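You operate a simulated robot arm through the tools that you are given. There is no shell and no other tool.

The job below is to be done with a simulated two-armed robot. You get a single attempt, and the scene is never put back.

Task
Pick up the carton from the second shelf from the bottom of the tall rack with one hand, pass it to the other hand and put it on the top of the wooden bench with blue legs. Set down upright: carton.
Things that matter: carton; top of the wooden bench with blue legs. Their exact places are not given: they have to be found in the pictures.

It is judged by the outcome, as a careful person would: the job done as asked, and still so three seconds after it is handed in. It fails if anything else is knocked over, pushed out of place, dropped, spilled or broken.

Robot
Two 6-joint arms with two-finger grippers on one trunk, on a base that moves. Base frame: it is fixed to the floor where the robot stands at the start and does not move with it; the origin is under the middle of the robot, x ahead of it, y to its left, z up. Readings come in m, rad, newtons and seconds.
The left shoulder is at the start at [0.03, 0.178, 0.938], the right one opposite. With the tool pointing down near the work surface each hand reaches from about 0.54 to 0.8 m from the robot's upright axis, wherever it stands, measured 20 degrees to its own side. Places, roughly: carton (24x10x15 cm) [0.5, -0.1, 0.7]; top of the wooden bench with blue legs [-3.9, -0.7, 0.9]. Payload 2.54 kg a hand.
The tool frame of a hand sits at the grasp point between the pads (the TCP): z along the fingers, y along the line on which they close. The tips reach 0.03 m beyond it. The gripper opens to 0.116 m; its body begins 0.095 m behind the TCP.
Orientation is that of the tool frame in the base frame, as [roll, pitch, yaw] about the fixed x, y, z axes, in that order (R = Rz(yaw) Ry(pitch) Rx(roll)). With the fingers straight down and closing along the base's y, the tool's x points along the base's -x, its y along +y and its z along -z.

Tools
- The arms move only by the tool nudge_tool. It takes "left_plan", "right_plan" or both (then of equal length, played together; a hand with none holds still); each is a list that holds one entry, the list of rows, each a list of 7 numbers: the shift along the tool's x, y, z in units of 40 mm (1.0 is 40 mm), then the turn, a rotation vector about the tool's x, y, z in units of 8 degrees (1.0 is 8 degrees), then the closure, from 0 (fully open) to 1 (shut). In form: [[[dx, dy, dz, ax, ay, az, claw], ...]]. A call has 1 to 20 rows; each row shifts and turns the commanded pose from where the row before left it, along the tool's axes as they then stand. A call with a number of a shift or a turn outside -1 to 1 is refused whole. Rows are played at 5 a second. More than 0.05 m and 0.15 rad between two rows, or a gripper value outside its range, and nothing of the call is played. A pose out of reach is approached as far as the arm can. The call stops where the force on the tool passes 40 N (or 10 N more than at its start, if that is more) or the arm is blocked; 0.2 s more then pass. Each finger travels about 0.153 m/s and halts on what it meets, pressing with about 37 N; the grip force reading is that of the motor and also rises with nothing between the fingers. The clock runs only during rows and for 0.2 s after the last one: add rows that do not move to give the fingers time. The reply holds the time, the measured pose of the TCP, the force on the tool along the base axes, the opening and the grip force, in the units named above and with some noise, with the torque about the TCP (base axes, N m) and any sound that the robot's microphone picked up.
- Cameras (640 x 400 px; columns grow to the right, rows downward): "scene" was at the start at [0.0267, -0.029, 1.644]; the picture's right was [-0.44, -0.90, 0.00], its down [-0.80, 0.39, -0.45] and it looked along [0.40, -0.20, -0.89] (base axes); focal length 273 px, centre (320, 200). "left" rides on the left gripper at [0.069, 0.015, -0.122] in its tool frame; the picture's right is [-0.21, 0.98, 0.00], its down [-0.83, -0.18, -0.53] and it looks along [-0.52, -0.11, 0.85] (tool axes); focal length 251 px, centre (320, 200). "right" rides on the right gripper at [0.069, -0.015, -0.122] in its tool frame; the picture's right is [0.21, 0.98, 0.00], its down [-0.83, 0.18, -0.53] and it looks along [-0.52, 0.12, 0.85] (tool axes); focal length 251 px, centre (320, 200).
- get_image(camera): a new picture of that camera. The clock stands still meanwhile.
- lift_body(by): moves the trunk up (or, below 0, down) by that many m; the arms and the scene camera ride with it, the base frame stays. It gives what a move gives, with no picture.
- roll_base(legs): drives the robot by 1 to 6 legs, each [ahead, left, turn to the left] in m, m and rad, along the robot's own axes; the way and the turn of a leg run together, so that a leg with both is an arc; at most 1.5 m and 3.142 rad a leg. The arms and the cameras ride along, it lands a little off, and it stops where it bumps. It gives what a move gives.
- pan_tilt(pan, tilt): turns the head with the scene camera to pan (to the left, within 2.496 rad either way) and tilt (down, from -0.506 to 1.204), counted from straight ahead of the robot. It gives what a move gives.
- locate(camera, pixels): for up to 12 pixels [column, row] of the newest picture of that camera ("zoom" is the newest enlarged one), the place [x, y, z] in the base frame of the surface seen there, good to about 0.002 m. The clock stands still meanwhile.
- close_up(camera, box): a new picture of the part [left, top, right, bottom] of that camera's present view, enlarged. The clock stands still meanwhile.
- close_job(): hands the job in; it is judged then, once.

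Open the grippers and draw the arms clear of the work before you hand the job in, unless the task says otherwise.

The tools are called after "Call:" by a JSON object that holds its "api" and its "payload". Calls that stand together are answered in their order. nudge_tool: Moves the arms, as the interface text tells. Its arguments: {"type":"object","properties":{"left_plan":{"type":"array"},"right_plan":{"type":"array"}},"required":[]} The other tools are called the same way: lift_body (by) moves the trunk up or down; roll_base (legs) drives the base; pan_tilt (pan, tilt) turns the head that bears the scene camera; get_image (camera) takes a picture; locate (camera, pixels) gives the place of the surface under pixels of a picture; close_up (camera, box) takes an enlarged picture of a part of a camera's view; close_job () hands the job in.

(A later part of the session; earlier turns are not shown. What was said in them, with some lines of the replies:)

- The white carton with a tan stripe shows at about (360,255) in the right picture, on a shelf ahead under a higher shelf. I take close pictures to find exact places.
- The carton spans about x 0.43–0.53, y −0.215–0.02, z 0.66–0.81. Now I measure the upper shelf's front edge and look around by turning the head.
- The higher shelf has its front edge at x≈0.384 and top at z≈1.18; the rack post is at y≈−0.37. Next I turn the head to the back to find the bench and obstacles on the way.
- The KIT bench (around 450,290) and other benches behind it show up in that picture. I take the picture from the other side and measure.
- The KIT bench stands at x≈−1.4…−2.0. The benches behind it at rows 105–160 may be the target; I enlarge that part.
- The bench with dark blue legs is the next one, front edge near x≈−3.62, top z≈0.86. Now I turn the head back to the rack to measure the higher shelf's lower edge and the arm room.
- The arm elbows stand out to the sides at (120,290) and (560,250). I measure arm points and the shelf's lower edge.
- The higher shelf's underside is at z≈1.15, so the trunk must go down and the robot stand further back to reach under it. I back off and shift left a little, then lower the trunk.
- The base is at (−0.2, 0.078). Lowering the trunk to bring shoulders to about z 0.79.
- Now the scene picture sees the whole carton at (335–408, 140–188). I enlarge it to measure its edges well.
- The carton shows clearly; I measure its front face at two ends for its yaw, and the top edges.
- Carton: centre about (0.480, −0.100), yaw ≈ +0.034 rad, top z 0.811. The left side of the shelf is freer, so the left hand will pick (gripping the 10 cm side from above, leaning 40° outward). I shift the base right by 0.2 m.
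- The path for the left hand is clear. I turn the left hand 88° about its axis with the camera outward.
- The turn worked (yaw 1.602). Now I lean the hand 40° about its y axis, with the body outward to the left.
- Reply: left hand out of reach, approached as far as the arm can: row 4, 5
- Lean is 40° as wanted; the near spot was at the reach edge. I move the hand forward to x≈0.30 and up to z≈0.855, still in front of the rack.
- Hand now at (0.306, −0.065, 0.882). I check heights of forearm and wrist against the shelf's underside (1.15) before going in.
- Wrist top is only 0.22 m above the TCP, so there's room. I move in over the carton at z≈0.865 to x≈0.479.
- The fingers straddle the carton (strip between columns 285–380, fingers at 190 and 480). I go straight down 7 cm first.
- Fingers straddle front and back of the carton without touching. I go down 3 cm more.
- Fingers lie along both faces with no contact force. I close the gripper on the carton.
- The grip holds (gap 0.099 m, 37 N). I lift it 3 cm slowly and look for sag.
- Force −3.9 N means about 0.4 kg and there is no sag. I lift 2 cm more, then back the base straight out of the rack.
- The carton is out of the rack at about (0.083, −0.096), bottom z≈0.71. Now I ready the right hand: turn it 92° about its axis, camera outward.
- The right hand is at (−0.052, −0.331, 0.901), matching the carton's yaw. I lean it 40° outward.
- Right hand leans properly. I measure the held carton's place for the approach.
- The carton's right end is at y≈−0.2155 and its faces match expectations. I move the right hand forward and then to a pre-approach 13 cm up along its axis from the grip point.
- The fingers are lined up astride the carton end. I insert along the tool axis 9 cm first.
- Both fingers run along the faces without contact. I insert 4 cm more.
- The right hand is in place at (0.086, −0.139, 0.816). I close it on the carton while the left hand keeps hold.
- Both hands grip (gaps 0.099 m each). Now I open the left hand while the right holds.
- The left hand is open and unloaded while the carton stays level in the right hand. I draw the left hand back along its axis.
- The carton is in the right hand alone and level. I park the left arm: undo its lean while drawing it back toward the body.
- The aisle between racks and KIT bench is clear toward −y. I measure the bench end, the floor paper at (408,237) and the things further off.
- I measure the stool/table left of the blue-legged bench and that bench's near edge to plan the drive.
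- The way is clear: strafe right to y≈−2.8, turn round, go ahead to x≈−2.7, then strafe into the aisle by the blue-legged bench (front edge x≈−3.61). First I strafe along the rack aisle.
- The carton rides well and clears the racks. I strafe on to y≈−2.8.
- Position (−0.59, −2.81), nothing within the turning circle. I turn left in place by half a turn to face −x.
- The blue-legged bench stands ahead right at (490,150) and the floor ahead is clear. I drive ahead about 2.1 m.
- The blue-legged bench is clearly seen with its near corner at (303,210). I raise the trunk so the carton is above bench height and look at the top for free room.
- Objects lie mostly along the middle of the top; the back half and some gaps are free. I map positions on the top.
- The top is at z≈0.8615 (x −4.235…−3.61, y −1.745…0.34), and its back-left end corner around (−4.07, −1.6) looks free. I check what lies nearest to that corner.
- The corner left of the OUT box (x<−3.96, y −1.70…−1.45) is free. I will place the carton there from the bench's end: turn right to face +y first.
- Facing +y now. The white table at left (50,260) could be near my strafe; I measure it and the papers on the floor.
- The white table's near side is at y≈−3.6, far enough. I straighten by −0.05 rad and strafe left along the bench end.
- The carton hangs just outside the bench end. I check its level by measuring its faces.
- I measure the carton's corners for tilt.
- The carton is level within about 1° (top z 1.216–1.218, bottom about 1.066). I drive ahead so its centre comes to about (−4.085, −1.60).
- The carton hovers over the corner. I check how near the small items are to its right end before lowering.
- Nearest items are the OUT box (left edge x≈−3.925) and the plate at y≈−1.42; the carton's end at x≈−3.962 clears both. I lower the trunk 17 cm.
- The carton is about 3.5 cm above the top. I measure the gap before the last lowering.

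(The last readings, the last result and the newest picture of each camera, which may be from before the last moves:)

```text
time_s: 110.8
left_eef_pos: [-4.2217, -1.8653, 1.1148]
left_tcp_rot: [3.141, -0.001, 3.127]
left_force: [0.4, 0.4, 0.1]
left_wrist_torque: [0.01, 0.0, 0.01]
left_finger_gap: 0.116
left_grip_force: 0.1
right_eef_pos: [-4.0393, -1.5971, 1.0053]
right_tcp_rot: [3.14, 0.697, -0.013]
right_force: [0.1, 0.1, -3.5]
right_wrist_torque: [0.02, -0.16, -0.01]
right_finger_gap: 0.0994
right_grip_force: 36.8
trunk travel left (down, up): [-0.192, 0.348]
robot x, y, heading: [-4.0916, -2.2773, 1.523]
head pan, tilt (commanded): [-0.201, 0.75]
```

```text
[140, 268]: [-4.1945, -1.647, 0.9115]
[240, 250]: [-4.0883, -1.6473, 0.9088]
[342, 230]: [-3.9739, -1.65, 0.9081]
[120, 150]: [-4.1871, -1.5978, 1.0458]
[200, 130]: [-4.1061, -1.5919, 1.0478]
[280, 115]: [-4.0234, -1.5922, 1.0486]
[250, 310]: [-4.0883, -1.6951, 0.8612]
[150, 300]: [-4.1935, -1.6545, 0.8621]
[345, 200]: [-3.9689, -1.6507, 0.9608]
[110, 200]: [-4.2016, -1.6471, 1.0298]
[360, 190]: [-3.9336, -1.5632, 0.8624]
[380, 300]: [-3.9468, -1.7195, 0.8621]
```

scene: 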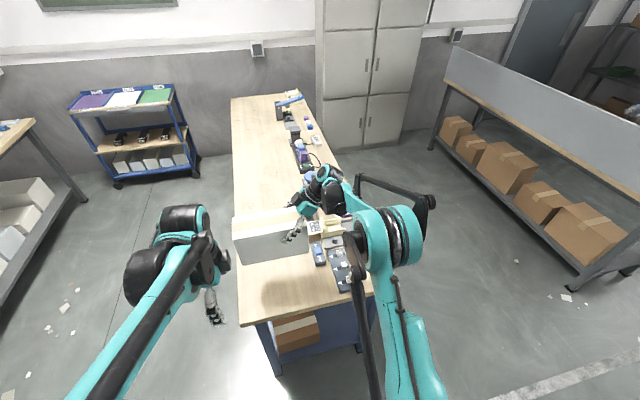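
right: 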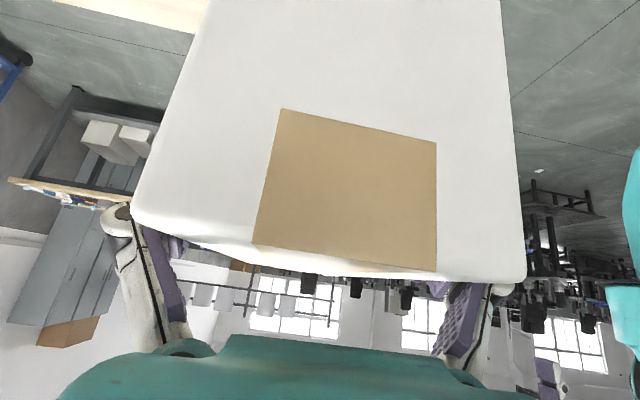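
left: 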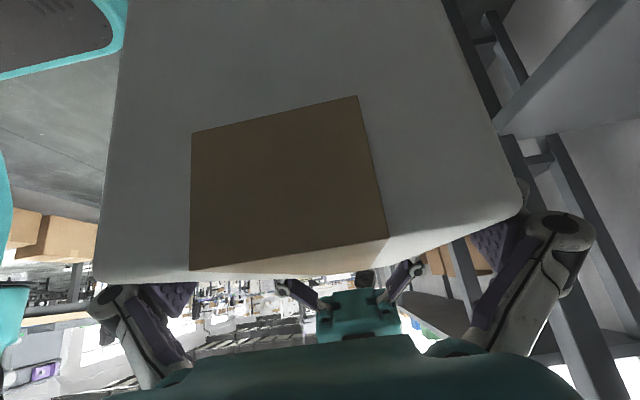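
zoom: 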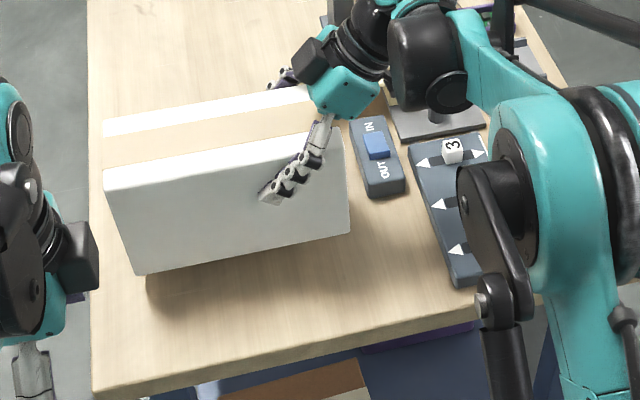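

The gap is about 3.4 cm with the left end some 3 mm low. I correct the tilt by 0.9° and lower 2.8 cm with the arm.

Call:
{"api": "nudge_tool", "payload": {"right_plan": [[[0, 0, 0, 0, -0.11, 0, 1], [0.15, 0, 0.179, 0, 0, 0, 1], [0.15, 0, 0.179, 0, 0, 0, 1], [0.15, 0, 0.179, 0, 0, 0, 1], [0, 0, 0, 0, 0, 0, 1]]]}}

Call:
{"api": "close_up", "payload": {"camera": "scene", "box": [200, 180, 400, 305]}}

Call:
{"api": "locate", "payload": {"camera": "zoom", "pixels": [[120, 160], [200, 145], [280, 130], [340, 140], [345, 210], [250, 320], [370, 170], [260, 130]]}}

```text
time_s: 112.0
left_eef_pos: [-4.221, -1.8659, 1.1141]
left_tcp_rot: [3.14, 0.0, 3.127]
left_force: [-0.2, -0.6, 0.9]
left_wrist_torque: [0.0, 0.01, 0.01]
left_finger_gap: 0.116
left_grip_force: 0.1
right_eef_pos: [-4.0398, -1.5979, 0.9762]
right_tcp_rot: [3.14, 0.715, -0.015]
right_force: [0.8, 0.1, -3.9]
right_wrist_torque: [-0.01, -0.18, -0.03]
right_finger_gap: 0.099
right_grip_force: 37.1
trunk travel left (down, up): [-0.192, 0.348]
robot x, y, heading: [-4.0922, -2.2774, 1.523]
head pan, tilt (commanded): [-0.201, 0.75]
```

```text
3.20 times, centred on (300, 242) of scene
```

zoom: 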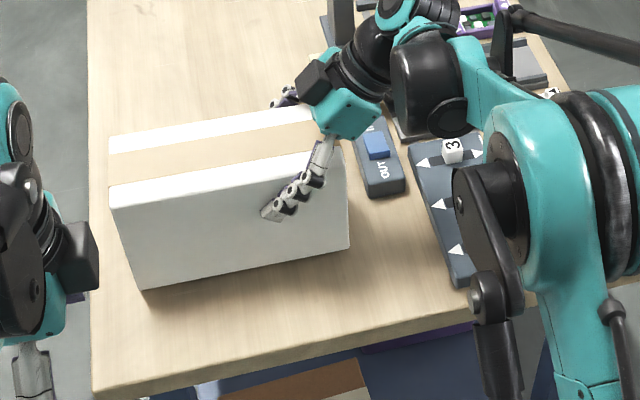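

```text
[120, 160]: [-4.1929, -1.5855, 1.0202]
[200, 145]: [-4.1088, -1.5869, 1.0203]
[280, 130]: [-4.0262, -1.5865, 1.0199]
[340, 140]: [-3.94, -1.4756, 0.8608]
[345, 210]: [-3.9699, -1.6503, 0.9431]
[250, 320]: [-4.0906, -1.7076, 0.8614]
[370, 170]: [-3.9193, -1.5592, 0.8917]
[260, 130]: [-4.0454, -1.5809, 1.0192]
```

The carton is level now (top 1.020 all along) with about 7 mm left. I lower 6 mm, then check force.

Call:
{"api": "nudge_tool", "payload": {"right_plan": [[[0.048, 0, 0.0575, 0, 0, 0, 1], [0.048, 0, 0.0575, 0, 0, 0, 1], [0, 0, 0, 0, 0, 0, 1]]]}}

Call:
{"api": "nudge_tool", "payload": {"right_plan": [[[0.016, 0, 0.019, 0, 0, 0, 1], [0, 0, 0, 0, 0, 0, 1]]]}}

```text
time_s: 112.8
left_eef_pos: [-4.221, -1.8658, 1.1142]
left_tcp_rot: [3.141, 0.001, 3.129]
left_force: [0.0, 0.3, -0.2]
left_wrist_torque: [-0.01, -0.01, 0.03]
left_finger_gap: 0.116
left_grip_force: 0.1
right_eef_pos: [-4.0402, -1.5977, 0.971]
right_tcp_rot: [3.141, 0.714, -0.014]
right_force: [0.0, -0.4, -3.5]
right_wrist_torque: [0.01, -0.17, 0.02]
right_finger_gap: 0.0991
right_grip_force: 36.8
trunk travel left (down, up): [-0.192, 0.348]
robot x, y, heading: [-4.0921, -2.2795, 1.527]
head pan, tilt (commanded): [-0.201, 0.75]
```

```text
time_s: 113.3
left_eef_pos: [-4.2213, -1.8658, 1.1142]
left_tcp_rot: [3.14, -0.001, 3.127]
left_force: [0.2, -0.3, -0.3]
left_wrist_torque: [0.04, 0.04, 0.02]
left_finger_gap: 0.116
left_grip_force: 0.0
right_eef_pos: [-4.0392, -1.5973, 0.9694]
right_tcp_rot: [-3.142, 0.712, -0.016]
right_force: [0.2, 0.0, -4.8]
right_wrist_torque: [0.02, -0.16, 0.0]
right_finger_gap: 0.0991
right_grip_force: 37.3
trunk travel left (down, up): [-0.192, 0.348]
robot x, y, heading: [-4.0915, -2.2792, 1.526]
head pan, tilt (commanded): [-0.201, 0.75]
```

No contact yet (force still about −4 N). I go down in 1–2 mm steps until the weight comes off.

Call:
{"api": "nudge_tool", "payload": {"right_plan": [[[0.016, 0, 0.019, 0, 0, 0, 1], [0.016, 0, 0.019, 0, 0, 0, 1], [0, 0, 0, 0, 0, 0, 1]]]}}

Call:
{"api": "close_up", "payload": {"camera": "scene", "box": [200, 180, 400, 305]}}

```text
time_s: 114.2
left_eef_pos: [-4.2219, -1.8655, 1.1138]
left_tcp_rot: [3.14, -0.002, 3.127]
left_force: [0.0, -0.3, 0.4]
left_wrist_torque: [-0.02, -0.02, 0.01]
left_finger_gap: 0.1161
left_grip_force: 0.1
right_eef_pos: [-4.0395, -1.5984, 0.9701]
right_tcp_rot: [3.141, 0.713, -0.014]
right_force: [1.5, 1.3, 0.4]
right_wrist_torque: [-0.04, 0.41, -0.17]
right_finger_gap: 0.0993
right_grip_force: 36.2
trunk travel left (down, up): [-0.192, 0.348]
robot x, y, heading: [-4.095, -2.2833, 1.521]
head pan, tilt (commanded): [-0.201, 0.75]
```

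```text
3.20 times, centred on (300, 242) of scene
```

zoom: 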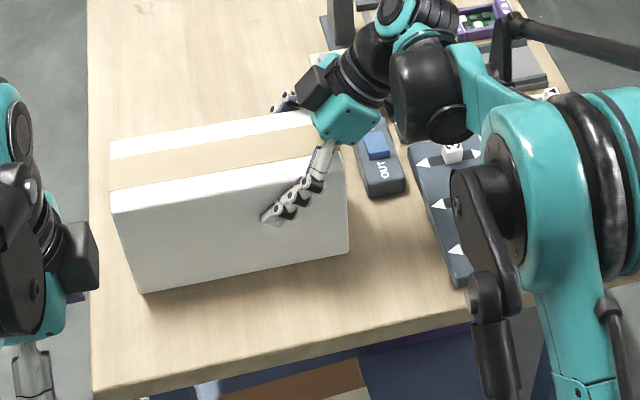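

The bench now carries the weight (force ~0), mostly at the left end. I check level and then release.

Call:
{"api": "locate", "payload": {"camera": "zoom", "pixels": [[120, 165], [200, 150], [280, 135], [300, 140], [135, 155], [345, 250], [200, 275], [150, 288]]}}

Call:
{"api": "nudge_tool", "payload": {"right_plan": [[[0.016, 0, 0.019, 0, 0.05, 0, 1], [0, 0, 0, 0, 0, 0, 1]]]}}

```text
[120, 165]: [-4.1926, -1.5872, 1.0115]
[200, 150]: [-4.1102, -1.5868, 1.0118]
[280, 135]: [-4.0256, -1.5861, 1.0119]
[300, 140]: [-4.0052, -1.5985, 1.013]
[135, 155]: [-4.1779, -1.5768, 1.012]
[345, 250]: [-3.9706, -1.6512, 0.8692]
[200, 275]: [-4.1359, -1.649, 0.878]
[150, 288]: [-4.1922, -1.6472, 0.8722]
```

```text
time_s: 114.8
left_eef_pos: [-4.2203, -1.867, 1.114]
left_tcp_rot: [3.137, 0.001, 3.126]
left_force: [-0.2, 0.0, -0.8]
left_wrist_torque: [-0.01, 0.0, 0.0]
left_finger_gap: 0.116
left_grip_force: 0.2
right_eef_pos: [-4.0401, -1.5977, 0.9688]
right_tcp_rot: [-3.14, 0.709, -0.014]
right_force: [3.6, 7.9, 17.7]
right_wrist_torque: [-0.23, 0.73, -0.34]
right_finger_gap: 0.0995
right_grip_force: 37.0
trunk travel left (down, up): [-0.192, 0.348]
robot x, y, heading: [-4.0965, -2.2802, 1.525]
head pan, tilt (commanded): [-0.201, 0.75]
```

The carton is fully seated (17.7 N press). I open the right gripper.

Call:
{"api": "nudge_tool", "payload": {"right_plan": [[[-0.016, 0, -0.019, 0, 0, 0, 1], [0, 0, 0, 0, 0, 0, 0.6], [0, 0, 0, 0, 0, 0, 0], [0, 0, 0, 0, 0, 0, 0], [0, 0, 0, 0, 0, 0, 0]]]}}

Call:
{"api": "get_image", "payload": {"camera": "right"}}

Call:
{"api": "close_up", "payload": {"camera": "scene", "box": [200, 180, 400, 305]}}

```text
time_s: 116.0
left_eef_pos: [-4.2208, -1.8666, 1.1148]
left_tcp_rot: [3.14, 0.0, 3.127]
left_force: [-0.4, -0.8, -0.1]
left_wrist_torque: [0.03, 0.02, 0.03]
left_finger_gap: 0.1158
left_grip_force: 0.0
right_eef_pos: [-4.0422, -1.599, 0.9675]
right_tcp_rot: [3.141, 0.708, -0.012]
right_force: [0.3, -0.3, 0.6]
right_wrist_torque: [-0.01, 0.0, -0.03]
right_finger_gap: 0.1161
right_grip_force: 0.1
trunk travel left (down, up): [-0.192, 0.348]
robot x, y, heading: [-4.0906, -2.2796, 1.521]
head pan, tilt (commanded): [-0.201, 0.75]
```

```text
taken
```

right: 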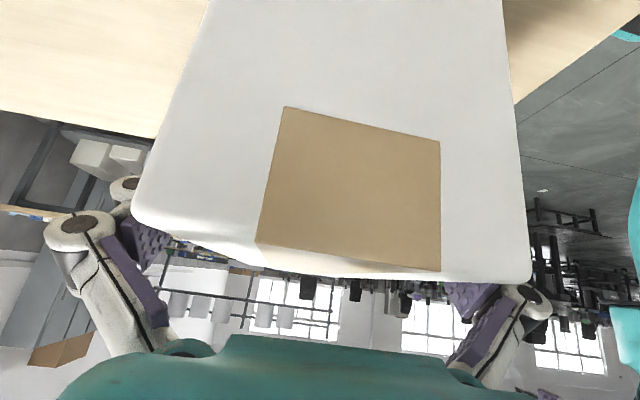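

```text
3.20 times, centred on (300, 242) of scene
```

zoom: 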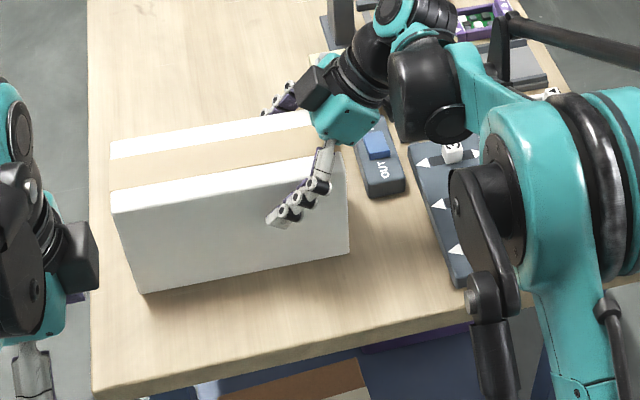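

The gripper is open and free of force. I raise the hand straight up 12 cm.

Call:
{"api": "nudge_tool", "payload": {"right_plan": [[[-0.24, 0, -0.2875, 0, 0, 0, 0], [-0.4, 0, -0.48, 0, 0, 0, 0], [-0.6, 0, -0.717, 0, 0, 0, 0], [-0.69, 0, -0.8155, 0, 0, 0, 0], [0, 0, 0, 0, 0, 0, 0]]]}}

Call:
{"api": "close_up", "payload": {"camera": "scene", "box": [200, 150, 400, 305]}}

```text
time_s: 117.2
left_eef_pos: [-4.2209, -1.8654, 1.1149]
left_tcp_rot: [3.14, 0.0, 3.127]
left_force: [0.5, 0.0, -0.2]
left_wrist_torque: [0.0, 0.0, 0.0]
left_finger_gap: 0.1162
left_grip_force: 0.1
right_eef_pos: [-4.0389, -1.5989, 1.0873]
right_tcp_rot: [3.14, 0.708, -0.014]
right_force: [-0.3, 0.5, -0.2]
right_wrist_torque: [0.01, -0.02, 0.01]
right_finger_gap: 0.1161
right_grip_force: 0.1
trunk travel left (down, up): [-0.192, 0.348]
robot x, y, heading: [-4.0941, -2.2797, 1.522]
head pan, tilt (commanded): [-0.201, 0.75]
```

```text
2.58 times, centred on (300, 228) of scene
```

zoom: 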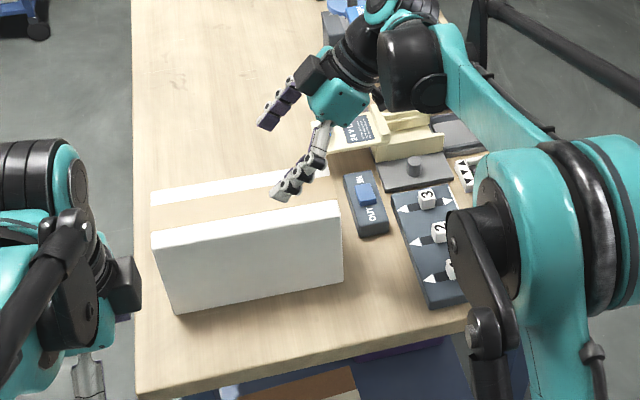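

The carton stands alone and the hand is clear above it. I raise the trunk and back the base away from the bench.

Call:
{"api": "lift_body", "payload": {"by": 0.15}}

Call:
{"api": "roll_base", "payload": {"legs": [[-0.5, 0.0, 0.0]]}}

Call:
{"api": "close_up", "payload": {"camera": "scene", "box": [200, 130, 400, 285]}}

Call:
{"api": "get_image", "payload": {"camera": "scene"}}

```text
time_s: 118.9
left_eef_pos: [-4.2214, -1.8653, 1.2647]
left_tcp_rot: [3.139, 0.0, 3.128]
left_force: [-0.8, -0.4, 0.0]
left_wrist_torque: [0.01, -0.03, 0.01]
left_finger_gap: 0.1159
left_grip_force: 0.0
right_eef_pos: [-4.0392, -1.5992, 1.2367]
right_tcp_rot: [3.141, 0.707, -0.012]
right_force: [0.6, 0.1, 0.1]
right_wrist_torque: [0.03, 0.0, -0.04]
right_finger_gap: 0.1159
right_grip_force: 0.1
trunk travel left (down, up): [-0.342, 0.198]
robot x, y, heading: [-4.0911, -2.2808, 1.523]
head pan, tilt (commanded): [-0.201, 0.75]
```

```text
time_s: 121.8
left_eef_pos: [-4.245, -2.3605, 1.2644]
left_tcp_rot: [3.138, -0.001, 3.13]
left_force: [-0.9, -0.2, 0.4]
left_wrist_torque: [0.01, 0.01, 0.02]
left_finger_gap: 0.1157
left_grip_force: 0.1
right_eef_pos: [-4.0642, -2.0938, 1.237]
right_tcp_rot: [-3.14, 0.706, -0.013]
right_force: [0.0, 0.2, 0.0]
right_wrist_torque: [0.02, 0.03, -0.03]
right_finger_gap: 0.1161
right_grip_force: 0.0
trunk travel left (down, up): [-0.342, 0.198]
robot x, y, heading: [-4.1157, -2.7761, 1.521]
head pan, tilt (commanded): [-0.201, 0.75]
```

```text
2.58 times, centred on (300, 208) of scene
```

zoom: 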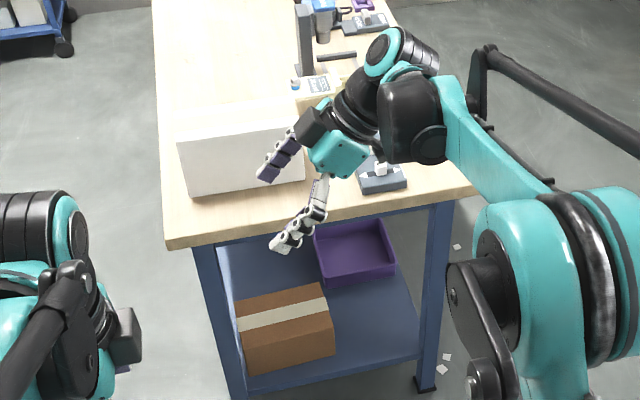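

```text
taken
```

scene: 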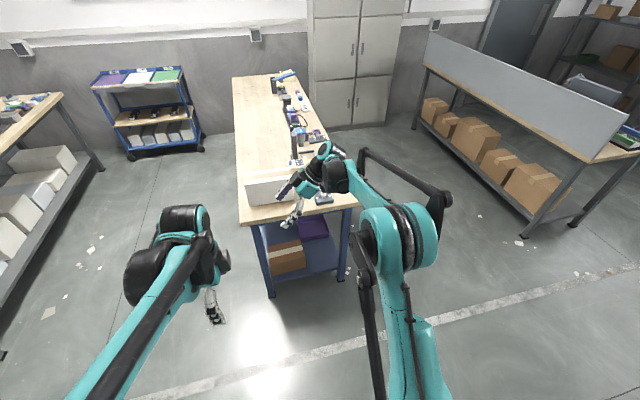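

Both hands are open and clear of the bench; the carton stands upright on it. A last measure of its pose.

Call:
{"api": "locate", "payload": {"camera": "zoom", "pixels": [[185, 165], [220, 160], [195, 192], [250, 170], [230, 125], [280, 120], [290, 170], [240, 205]]}}

```text
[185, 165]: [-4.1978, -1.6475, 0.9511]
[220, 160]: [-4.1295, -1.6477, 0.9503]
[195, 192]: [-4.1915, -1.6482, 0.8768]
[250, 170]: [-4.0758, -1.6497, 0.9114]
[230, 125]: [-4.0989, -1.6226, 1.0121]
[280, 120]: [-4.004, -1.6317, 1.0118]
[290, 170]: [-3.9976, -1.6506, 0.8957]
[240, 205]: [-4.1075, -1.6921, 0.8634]
```

The carton's top is level at z≈1.012, its front face is upright at y≈−1.649, and it sits well inside the bench edges. Handing the job in.

Call:
{"api": "close_job", "payload": {}}

```text
The job is handed in.
```

The carton is standing upright on the wooden bench with blue legs, and I have handed the job in.

- **Pick and pass:** The left hand took the carton from the second shelf. The robot backed clear of the rack and the right hand took it over in the air.
- **Placement:** It stands on the near end of the bench, in the free corner beside the OUT box. Its top measured level at about z 1.012, and it sits about 3 cm or more inside the bench edges.
- **Surroundings:** No bumps or stops were reported. I saw nothing else disturbed in the pictures.
- **End state:** Both grippers are open and both arms are clear of the bench.
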